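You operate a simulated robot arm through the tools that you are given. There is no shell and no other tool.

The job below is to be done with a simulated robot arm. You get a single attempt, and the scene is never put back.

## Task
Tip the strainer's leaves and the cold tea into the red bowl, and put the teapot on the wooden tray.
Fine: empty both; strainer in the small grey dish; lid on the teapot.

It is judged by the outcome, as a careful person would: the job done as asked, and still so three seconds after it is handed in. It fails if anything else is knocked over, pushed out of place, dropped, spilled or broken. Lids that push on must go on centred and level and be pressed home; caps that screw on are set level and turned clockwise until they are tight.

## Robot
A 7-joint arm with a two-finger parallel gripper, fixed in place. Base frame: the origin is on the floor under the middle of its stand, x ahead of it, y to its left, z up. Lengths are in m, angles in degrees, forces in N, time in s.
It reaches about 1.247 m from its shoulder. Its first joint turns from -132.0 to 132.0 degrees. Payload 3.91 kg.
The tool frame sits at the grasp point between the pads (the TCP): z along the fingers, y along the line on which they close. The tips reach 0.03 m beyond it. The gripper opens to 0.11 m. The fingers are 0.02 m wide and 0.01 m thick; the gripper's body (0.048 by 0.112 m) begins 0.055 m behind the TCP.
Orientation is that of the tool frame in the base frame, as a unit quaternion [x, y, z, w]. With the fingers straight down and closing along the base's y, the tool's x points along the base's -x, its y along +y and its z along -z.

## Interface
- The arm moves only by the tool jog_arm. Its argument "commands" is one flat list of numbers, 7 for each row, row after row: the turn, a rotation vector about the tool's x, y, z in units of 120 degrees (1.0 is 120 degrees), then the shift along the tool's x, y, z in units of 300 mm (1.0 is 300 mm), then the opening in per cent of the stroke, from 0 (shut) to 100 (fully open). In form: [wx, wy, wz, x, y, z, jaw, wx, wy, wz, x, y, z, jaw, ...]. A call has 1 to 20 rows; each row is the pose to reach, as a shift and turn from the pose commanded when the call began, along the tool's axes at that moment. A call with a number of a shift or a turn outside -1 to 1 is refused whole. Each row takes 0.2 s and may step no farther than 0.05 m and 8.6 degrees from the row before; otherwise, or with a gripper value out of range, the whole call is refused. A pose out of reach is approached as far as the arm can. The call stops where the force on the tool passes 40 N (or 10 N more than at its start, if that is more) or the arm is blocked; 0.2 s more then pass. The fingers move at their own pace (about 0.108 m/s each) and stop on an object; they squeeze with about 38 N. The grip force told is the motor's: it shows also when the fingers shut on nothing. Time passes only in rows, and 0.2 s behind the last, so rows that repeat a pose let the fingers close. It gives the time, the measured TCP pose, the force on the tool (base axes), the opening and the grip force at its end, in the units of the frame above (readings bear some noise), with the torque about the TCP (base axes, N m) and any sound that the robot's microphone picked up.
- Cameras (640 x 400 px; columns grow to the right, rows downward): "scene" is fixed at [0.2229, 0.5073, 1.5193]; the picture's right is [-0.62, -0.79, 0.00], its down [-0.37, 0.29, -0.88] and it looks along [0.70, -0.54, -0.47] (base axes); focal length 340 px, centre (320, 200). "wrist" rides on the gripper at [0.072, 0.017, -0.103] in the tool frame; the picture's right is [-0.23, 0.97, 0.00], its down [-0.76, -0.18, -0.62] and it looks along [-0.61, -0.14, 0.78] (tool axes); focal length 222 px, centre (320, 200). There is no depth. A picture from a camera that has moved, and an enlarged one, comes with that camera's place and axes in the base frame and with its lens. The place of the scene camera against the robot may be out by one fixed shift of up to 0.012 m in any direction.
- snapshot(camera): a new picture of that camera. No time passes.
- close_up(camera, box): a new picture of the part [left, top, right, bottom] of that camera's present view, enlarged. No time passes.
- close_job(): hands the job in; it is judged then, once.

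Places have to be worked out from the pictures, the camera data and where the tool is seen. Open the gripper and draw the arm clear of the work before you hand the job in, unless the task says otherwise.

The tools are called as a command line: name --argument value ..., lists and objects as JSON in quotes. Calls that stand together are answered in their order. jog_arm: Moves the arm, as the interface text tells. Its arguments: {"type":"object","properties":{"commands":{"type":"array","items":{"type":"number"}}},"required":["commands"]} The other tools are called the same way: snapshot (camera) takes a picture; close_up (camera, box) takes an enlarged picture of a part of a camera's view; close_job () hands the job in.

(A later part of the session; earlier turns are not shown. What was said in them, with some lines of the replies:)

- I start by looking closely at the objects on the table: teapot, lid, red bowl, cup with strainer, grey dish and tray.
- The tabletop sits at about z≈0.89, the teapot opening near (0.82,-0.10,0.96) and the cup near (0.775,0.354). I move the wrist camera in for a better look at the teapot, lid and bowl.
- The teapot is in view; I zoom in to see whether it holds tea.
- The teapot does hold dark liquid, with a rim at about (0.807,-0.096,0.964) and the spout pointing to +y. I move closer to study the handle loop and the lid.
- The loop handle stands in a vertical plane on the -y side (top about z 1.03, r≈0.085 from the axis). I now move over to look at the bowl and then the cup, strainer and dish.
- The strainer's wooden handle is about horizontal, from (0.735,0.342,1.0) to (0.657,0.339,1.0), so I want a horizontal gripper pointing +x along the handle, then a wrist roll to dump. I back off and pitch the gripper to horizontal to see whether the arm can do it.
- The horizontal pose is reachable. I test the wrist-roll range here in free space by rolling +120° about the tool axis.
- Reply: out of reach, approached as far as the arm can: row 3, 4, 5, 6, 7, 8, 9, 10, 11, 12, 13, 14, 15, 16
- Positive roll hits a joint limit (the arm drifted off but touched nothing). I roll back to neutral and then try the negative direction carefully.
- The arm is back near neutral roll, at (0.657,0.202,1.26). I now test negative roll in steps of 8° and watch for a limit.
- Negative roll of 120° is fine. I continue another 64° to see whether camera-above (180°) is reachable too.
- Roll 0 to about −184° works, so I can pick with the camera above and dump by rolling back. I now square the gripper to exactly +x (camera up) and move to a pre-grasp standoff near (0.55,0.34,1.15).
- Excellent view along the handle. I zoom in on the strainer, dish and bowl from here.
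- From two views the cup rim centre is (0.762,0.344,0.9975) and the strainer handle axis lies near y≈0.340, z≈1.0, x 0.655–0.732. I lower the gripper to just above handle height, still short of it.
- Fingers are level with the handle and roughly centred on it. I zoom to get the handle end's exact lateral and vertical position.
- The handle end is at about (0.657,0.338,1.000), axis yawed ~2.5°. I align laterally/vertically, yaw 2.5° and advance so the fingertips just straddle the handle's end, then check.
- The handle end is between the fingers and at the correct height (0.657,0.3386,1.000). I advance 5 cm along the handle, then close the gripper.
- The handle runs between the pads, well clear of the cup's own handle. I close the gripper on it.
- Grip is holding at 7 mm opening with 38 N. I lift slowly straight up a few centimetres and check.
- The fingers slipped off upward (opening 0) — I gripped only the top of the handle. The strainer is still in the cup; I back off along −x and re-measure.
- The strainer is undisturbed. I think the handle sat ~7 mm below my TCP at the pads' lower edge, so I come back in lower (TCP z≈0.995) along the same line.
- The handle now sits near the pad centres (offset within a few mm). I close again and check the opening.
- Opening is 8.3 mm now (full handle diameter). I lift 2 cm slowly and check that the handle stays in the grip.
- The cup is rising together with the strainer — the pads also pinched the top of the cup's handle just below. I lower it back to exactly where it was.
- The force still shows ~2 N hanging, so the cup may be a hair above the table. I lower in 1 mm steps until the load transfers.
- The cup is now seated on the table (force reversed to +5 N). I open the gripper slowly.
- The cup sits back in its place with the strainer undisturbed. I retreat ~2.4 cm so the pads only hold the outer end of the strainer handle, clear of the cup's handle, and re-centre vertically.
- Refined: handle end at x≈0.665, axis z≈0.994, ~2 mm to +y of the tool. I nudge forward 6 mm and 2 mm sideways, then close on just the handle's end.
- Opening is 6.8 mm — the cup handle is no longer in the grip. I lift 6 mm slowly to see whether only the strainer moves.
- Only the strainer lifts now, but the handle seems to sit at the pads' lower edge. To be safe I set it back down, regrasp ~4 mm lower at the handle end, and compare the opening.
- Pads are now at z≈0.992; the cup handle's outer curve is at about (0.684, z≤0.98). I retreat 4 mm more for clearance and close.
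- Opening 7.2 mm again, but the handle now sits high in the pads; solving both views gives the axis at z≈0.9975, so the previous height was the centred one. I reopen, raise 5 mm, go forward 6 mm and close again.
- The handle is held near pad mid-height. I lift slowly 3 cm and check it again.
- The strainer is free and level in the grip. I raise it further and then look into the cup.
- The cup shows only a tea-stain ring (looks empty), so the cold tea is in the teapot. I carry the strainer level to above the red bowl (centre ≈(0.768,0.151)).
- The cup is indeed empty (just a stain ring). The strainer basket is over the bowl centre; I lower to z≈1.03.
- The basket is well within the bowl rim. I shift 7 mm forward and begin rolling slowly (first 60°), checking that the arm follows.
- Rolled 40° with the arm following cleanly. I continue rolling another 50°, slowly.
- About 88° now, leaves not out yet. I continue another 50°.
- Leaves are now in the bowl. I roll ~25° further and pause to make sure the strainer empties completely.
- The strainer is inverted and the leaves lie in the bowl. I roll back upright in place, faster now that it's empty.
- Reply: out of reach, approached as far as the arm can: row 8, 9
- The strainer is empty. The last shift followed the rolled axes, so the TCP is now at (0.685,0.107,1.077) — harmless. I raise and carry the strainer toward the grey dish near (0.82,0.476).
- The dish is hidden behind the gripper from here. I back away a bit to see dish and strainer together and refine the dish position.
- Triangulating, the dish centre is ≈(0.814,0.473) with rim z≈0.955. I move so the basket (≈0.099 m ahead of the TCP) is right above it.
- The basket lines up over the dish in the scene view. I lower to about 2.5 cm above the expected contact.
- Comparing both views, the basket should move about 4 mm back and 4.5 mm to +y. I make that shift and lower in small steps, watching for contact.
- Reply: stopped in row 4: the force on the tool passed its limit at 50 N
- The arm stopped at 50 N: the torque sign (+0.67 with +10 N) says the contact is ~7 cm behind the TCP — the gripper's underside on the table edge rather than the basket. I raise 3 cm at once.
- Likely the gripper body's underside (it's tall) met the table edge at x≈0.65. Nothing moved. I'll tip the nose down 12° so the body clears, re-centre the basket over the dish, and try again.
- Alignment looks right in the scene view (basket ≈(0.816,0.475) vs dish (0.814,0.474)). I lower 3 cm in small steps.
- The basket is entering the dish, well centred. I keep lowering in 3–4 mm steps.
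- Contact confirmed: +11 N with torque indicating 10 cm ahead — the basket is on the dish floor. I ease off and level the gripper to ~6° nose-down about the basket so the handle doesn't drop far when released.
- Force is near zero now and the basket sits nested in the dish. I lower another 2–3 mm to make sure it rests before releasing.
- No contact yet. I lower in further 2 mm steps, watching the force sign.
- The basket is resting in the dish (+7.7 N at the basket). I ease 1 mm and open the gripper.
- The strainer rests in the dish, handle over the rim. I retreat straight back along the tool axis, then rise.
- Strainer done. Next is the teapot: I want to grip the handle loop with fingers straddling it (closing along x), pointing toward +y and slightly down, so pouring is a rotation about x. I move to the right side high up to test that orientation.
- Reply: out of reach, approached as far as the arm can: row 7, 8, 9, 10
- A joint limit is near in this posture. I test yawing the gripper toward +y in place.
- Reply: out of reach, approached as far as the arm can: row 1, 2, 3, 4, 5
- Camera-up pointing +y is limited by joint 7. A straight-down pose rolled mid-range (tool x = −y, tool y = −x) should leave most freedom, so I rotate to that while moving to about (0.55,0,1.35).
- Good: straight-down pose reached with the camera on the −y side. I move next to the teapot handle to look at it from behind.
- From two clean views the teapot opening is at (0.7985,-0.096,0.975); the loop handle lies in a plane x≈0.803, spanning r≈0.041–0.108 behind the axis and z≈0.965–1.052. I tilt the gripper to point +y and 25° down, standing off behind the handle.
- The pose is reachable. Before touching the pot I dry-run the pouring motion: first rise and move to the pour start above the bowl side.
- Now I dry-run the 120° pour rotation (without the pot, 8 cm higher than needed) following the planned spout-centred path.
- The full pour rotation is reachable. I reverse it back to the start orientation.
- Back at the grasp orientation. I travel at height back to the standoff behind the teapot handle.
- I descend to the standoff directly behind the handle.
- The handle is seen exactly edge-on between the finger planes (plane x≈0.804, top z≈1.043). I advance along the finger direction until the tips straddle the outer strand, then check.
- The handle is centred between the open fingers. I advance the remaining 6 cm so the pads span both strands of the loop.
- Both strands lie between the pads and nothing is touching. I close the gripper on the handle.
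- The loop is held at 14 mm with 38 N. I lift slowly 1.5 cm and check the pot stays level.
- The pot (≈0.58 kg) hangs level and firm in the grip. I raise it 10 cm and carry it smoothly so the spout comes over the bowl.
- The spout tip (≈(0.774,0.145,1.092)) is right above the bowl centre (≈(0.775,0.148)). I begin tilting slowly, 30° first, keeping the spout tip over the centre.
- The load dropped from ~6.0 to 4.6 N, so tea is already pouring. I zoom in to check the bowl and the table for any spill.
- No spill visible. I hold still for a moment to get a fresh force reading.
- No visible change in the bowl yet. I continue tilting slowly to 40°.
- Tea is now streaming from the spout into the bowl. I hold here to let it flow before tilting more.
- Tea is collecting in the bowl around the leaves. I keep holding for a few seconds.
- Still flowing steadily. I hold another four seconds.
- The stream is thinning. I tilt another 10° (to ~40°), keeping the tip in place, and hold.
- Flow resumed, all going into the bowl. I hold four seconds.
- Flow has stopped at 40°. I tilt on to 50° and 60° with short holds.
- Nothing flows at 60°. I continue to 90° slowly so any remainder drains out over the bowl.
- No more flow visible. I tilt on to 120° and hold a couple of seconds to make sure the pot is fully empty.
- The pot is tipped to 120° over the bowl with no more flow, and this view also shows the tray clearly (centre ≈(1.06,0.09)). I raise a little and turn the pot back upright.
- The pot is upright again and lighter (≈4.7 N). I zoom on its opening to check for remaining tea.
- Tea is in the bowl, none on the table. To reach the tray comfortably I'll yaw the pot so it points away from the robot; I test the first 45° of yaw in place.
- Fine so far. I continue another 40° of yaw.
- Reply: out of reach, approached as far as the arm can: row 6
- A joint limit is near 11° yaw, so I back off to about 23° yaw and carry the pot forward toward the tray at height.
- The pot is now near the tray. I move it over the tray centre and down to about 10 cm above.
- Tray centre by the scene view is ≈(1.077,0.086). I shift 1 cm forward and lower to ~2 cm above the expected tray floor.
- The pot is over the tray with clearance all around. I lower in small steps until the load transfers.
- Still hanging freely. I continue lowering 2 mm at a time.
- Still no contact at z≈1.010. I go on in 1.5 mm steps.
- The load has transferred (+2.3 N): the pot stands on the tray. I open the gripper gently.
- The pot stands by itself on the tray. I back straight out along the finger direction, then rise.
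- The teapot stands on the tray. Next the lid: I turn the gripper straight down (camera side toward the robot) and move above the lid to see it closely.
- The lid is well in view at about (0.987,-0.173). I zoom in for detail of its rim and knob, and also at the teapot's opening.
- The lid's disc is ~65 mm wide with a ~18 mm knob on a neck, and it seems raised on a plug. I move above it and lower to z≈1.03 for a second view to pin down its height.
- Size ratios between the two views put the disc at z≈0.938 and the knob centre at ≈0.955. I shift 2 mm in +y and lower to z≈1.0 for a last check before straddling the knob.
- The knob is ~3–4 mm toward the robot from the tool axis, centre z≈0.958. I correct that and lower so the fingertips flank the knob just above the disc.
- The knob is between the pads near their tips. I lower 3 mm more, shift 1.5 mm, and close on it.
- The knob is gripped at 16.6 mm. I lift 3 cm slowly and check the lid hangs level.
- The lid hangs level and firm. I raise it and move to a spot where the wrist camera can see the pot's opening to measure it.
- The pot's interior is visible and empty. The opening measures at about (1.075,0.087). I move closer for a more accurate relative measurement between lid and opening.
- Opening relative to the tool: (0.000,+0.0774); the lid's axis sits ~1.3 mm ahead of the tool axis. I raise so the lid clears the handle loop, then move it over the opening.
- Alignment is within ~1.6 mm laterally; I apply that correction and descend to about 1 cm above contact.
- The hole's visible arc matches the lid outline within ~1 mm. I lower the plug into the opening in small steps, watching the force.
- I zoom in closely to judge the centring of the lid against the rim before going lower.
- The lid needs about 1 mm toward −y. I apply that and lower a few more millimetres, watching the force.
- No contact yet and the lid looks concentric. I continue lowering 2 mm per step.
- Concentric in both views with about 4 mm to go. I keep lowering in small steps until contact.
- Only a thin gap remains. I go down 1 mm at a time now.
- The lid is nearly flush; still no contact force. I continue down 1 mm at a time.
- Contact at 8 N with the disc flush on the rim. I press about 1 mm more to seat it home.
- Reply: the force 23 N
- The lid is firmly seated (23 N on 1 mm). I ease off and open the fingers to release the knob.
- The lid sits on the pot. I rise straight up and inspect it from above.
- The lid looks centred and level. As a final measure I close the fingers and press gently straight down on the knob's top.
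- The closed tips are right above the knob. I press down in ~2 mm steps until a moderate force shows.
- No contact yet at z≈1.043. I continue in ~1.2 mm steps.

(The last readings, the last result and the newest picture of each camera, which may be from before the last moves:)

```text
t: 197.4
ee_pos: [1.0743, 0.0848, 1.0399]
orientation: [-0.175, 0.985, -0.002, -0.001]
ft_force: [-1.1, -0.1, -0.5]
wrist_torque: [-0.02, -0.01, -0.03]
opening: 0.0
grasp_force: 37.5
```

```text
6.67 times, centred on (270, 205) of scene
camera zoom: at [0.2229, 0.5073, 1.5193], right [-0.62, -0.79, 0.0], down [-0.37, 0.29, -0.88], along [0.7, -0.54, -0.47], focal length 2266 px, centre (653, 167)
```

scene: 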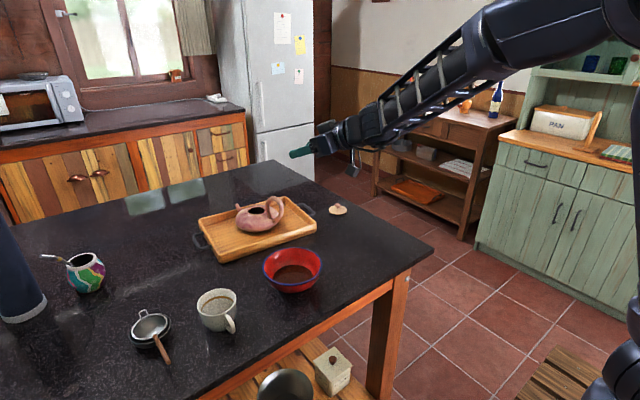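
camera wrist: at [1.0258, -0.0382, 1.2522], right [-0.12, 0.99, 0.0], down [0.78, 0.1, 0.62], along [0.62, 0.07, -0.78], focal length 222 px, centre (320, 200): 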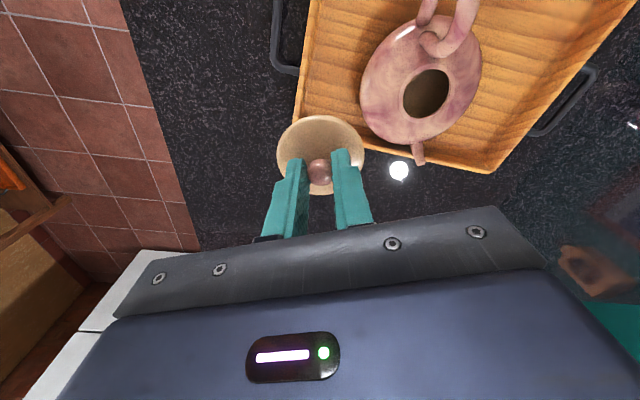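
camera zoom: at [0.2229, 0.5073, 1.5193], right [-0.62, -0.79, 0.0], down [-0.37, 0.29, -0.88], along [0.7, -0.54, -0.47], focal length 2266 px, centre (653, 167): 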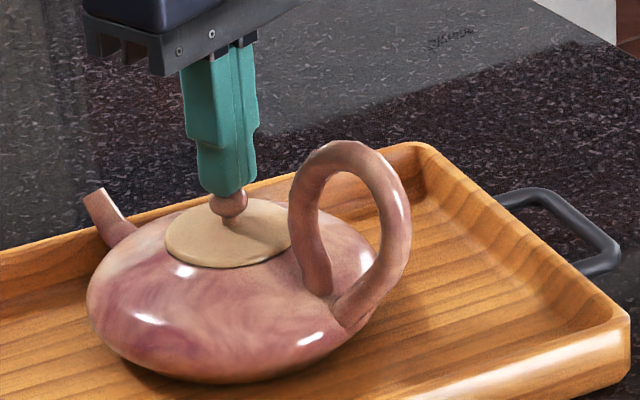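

The tips are just at the knob's top. Two more 1 mm steps.

jog_arm --commands '[0, 0, 0, 0, 0, 0.0033, 0, 0, 0, 0, 0, 0, 0.0033, 0]'

```text
t: 198.0
ee_pos: [1.0741, 0.0847, 1.0412]
orientation: [-0.174, 0.985, -0.002, 0.001]
ft_force: [1.0, 0.4, 3.7]
wrist_torque: [-0.01, -0.1, 0.02]
opening: 0.0
grasp_force: 37.7
```

Contact at 3.7 N. One more small step to press it home.

jog_arm --commands '[0, 0, 0, 0, 0, 0.0028, 0, 0, 0, 0, 0, 0, 0.0028, 0]'

close_up --camera "scene" --box '[235, 175, 305, 235]'

```text
t: 198.6
ee_pos: [1.0728, 0.0849, 1.0406]
orientation: [-0.175, 0.985, -0.002, 0.0]
ft_force: [-1.0, -1.2, 5.6]
wrist_torque: [-0.04, 0.0, -0.04]
opening: 0.0001
grasp_force: 37.7
```

```text
6.67 times, centred on (270, 205) of scene
camera zoom: at [0.2229, 0.5073, 1.5193], right [-0.62, -0.79, 0.0], down [-0.37, 0.29, -0.88], along [0.7, -0.54, -0.47], focal length 2266 px, centre (653, 167)
```

zoom: 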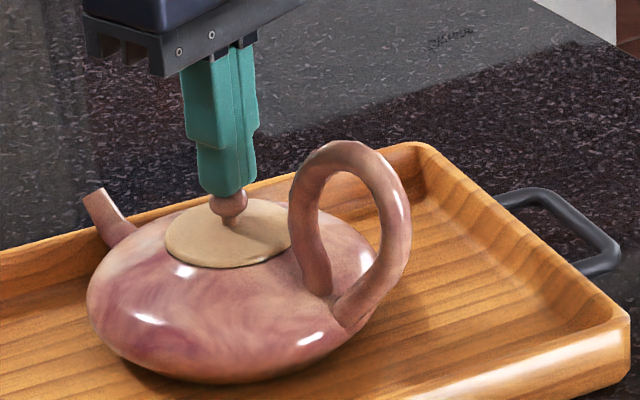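

5.6 N and stable. I press one more millimetre to be sure.

jog_arm --commands '[0, 0, 0, 0, 0, 0.003, 0, 0, 0, 0, 0, 0, 0.003, 0]'

```text
t: 199.2
ee_pos: [1.0748, 0.0843, 1.0412]
orientation: [-0.174, 0.985, -0.002, 0.0]
ft_force: [0.8, -3.0, 13.6]
wrist_torque: [-0.11, -0.04, -0.02]
opening: 0.0002
grasp_force: 37.8
```

13.6 N on the seated lid — pressed home. I lift straight up and move clear.

jog_arm --commands '[0, 0, 0, 0, 0, -0.02, 0, 0, 0, 0, 0, 0, -0.09, 0, 0, 0, 0, 0, 0, -0.2, 0, 0, 0, 0, 0, 0, -0.33, 30, 0, 0, 0, 0, 0, -0.47, 60, 0, 0, 0, 0.05, 0, -0.6, 100, 0, 0, 0, 0.15, 0, -0.65, 100, 0, 0, 0, 0.15, 0, -0.65, 100]'

snapshot --camera "wrist"

snapshot --camera "scene"

close_up --camera "scene" --box '[235, 185, 305, 235]'

```text
t: 201.0
ee_pos: [1.033, 0.0698, 1.236]
orientation: [-0.175, 0.985, -0.002, -0.001]
ft_force: [0.4, 0.4, 0.3]
wrist_torque: [0.01, 0.02, 0.01]
opening: 0.1098
grasp_force: 0.0
```

```text
taken
camera wrist: at [0.9585, 0.0619, 1.3388], right [-0.12, 0.99, 0.0], down [0.78, 0.1, 0.62], along [0.62, 0.07, -0.78], focal length 222 px, centre (320, 200)
```

wrist: 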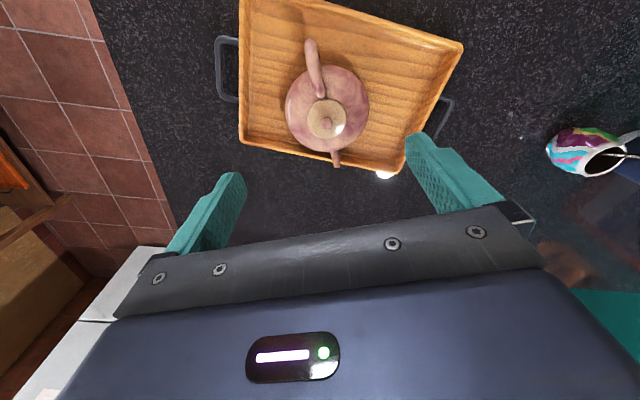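

```text
taken
```

scene: 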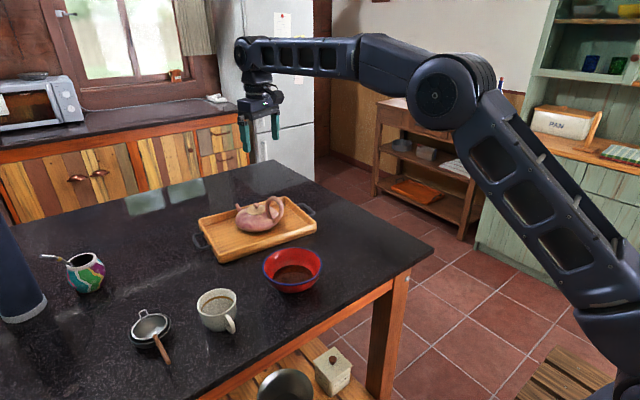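

```text
8.00 times, centred on (270, 210) of scene
camera zoom: at [0.2229, 0.5073, 1.5193], right [-0.62, -0.79, 0.0], down [-0.37, 0.29, -0.88], along [0.7, -0.54, -0.47], focal length 2719 px, centre (720, 120)
```

zoom: 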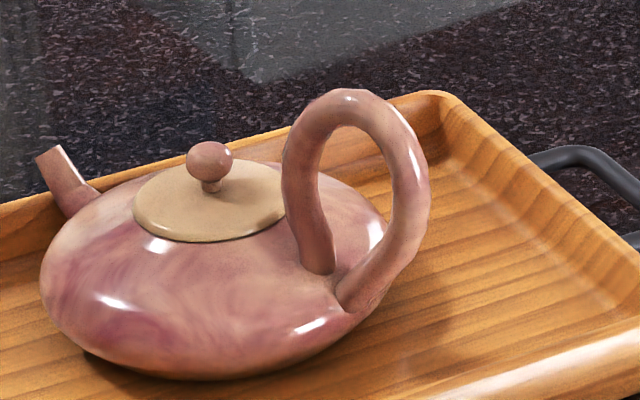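

Everything looks in place: lid centred and level, pot on the tray. I draw the arm back clear of the table.

jog_arm --commands '[0, 0, 0, 0.05, 0.005, -0.08, 100, 0, 0, 0, 0.15, 0.02, -0.16, 100, 0, 0, 0, 0.3, 0.04, -0.2, 100, 0, 0, 0, 0.45, 0.06, -0.2, 100, 0, 0, 0, 0.6, 0.08, -0.2, 100, 0, 0, 0, 0.75, 0.1, -0.2, 100, 0, 0, 0, 0.9, 0.113, -0.2, 100]'

jog_arm --commands '[0, 0, 0, 0.13, 0.015, -0.02, 100, 0, 0, 0, 0.28, 0.035, -0.05, 100, 0, 0, 0, 0.43, 0.055, -0.1, 100, 0, 0, 0, 0.58, 0.075, -0.15, 100, 0, 0, 0, 0.73, 0.095, -0.2, 100, 0, 0, 0, 0.85, 0.11, -0.2, 100, 0, 0, 0, 0.85, 0.11, -0.2, 100]'

snapshot --camera "scene"

close_up --camera "scene" --box '[120, 180, 340, 370]'

snapshot --camera "wrist"

```text
t: 202.6
ee_pos: [0.7671, 0.0088, 1.2949]
orientation: [-0.174, 0.985, -0.001, 0.0]
ft_force: [0.2, 0.0, 0.1]
wrist_torque: [-0.01, 0.06, 0.0]
opening: 0.1101
grasp_force: 0.0
```

```text
t: 204.2
ee_pos: [0.5143, -0.0491, 1.3566]
orientation: [-0.175, 0.985, -0.002, -0.001]
ft_force: [-0.5, 0.2, 0.9]
wrist_torque: [-0.01, 0.03, -0.01]
opening: 0.11
grasp_force: 0.1
```

```text
taken
```

scene: 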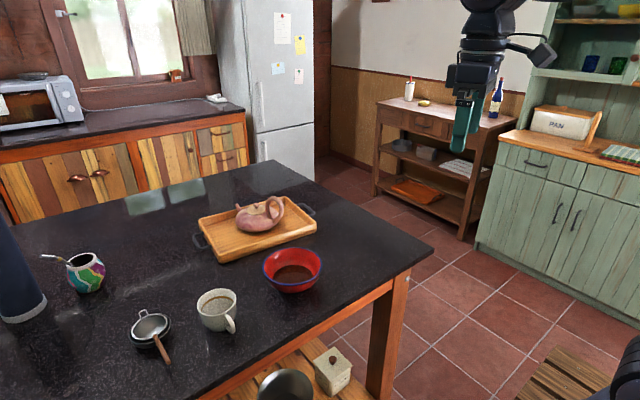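

```text
2.11 times, centred on (230, 275) of scene
camera zoom: at [0.2229, 0.5073, 1.5193], right [-0.62, -0.79, 0.0], down [-0.37, 0.29, -0.88], along [0.7, -0.54, -0.47], focal length 715 px, centre (510, 42)
```

zoom: 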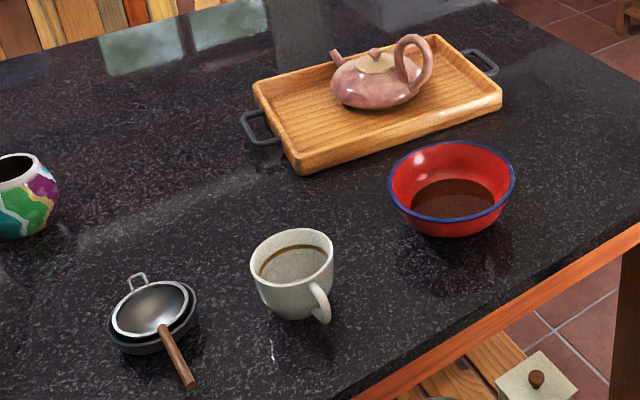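

```text
taken
camera wrist: at [0.4414, -0.0571, 1.4599], right [-0.12, 0.99, 0.0], down [0.78, 0.1, 0.62], along [0.62, 0.07, -0.78], focal length 222 px, centre (320, 200)
```

wrist: 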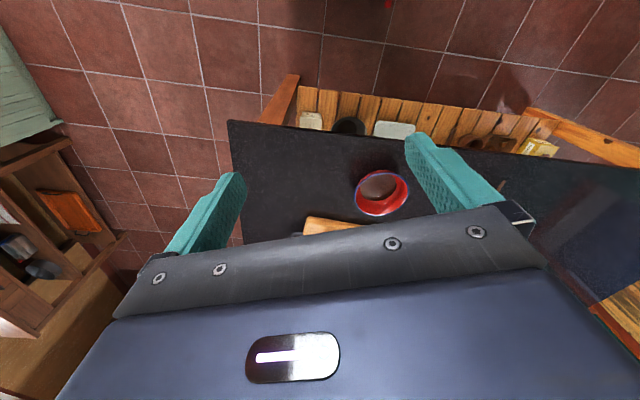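

Final checks: I zoom on the cup interior, the strainer in its dish, and the bowl.

close_up --camera "scene" --box '[195, 283, 245, 318]'

close_up --camera "scene" --box '[120, 300, 185, 365]'

close_up --camera "scene" --box '[255, 235, 335, 300]'

```text
11.43 times, centred on (220, 300) of scene
camera zoom: at [0.2229, 0.5073, 1.5193], right [-0.62, -0.79, 0.0], down [-0.37, 0.29, -0.88], along [0.7, -0.54, -0.47], focal length 3884 px, centre (1463, -949)
```

zoom: 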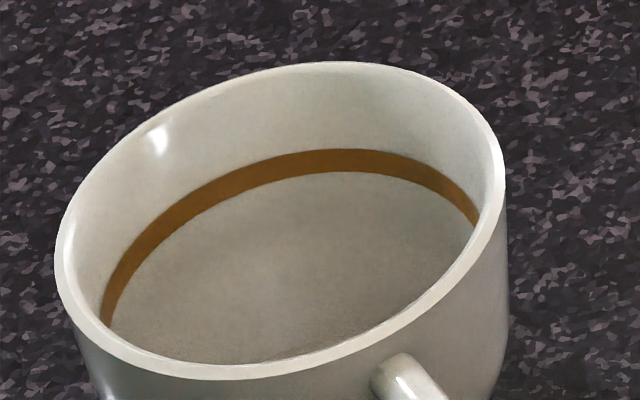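

```text
6.15 times, centred on (152, 332) of scene
camera zoom: at [0.2229, 0.5073, 1.5193], right [-0.62, -0.79, 0.0], down [-0.37, 0.29, -0.88], along [0.7, -0.54, -0.47], focal length 2091 px, centre (1351, -615)
```

zoom: 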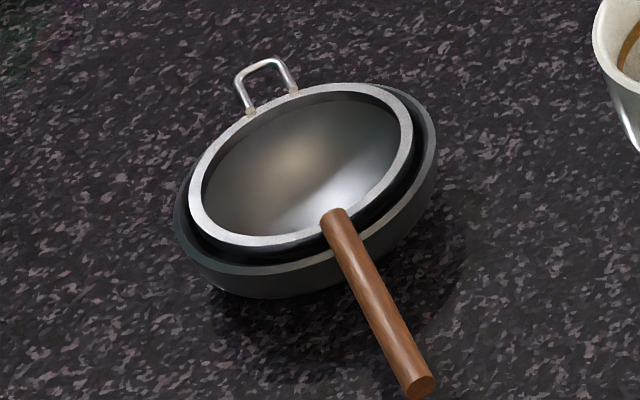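

```text
6.15 times, centred on (295, 268) of scene
camera zoom: at [0.2229, 0.5073, 1.5193], right [-0.62, -0.79, 0.0], down [-0.37, 0.29, -0.88], along [0.7, -0.54, -0.47], focal length 2091 px, centre (474, -215)
```

zoom: 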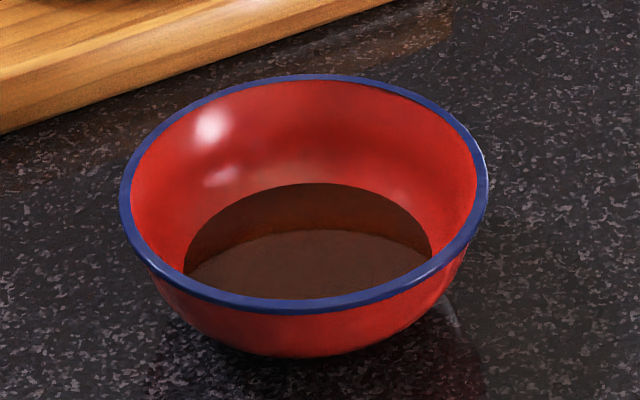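

The strainer is empty and lies in the grey dish. Leaves and tea are in the red bowl, the cup holds only a stain ring, and the lidded teapot is on the tray. The gripper is open and clear, so I hand the job in.

close_job

```text
The job is handed in.
```

The job is handed in: the leaves and cold tea are in the red bowl, and the teapot is on the wooden tray with its lid on.

- **Strainer:** I tipped it over the bowl until the leaves dropped out, then set it empty in the small grey dish with its handle over the rim. The dish may have slid about 3 mm as the strainer settled.
- **Teapot:** I poured the tea out slowly and tilted the pot to 120° until nothing more flowed. A look inside afterwards showed it empty, and I saw no tea on the table.
- **Tray:** The pot stands level on the tray floor, but its far side sits close to the far wall rather than in the middle.
- **Lid:** It is centred and level on the pot, and I pressed it down firmly.
- **Cup:** I treated the cup under the strainer as empty. It shows only a brown stain ring and felt too light to hold tea. While freeing the strainer I briefly lifted the cup about 2 cm, then set it back close to where it was.

The gripper did touch the table edge once while placing the strainer. Nothing moved, and I changed the angle before trying again.
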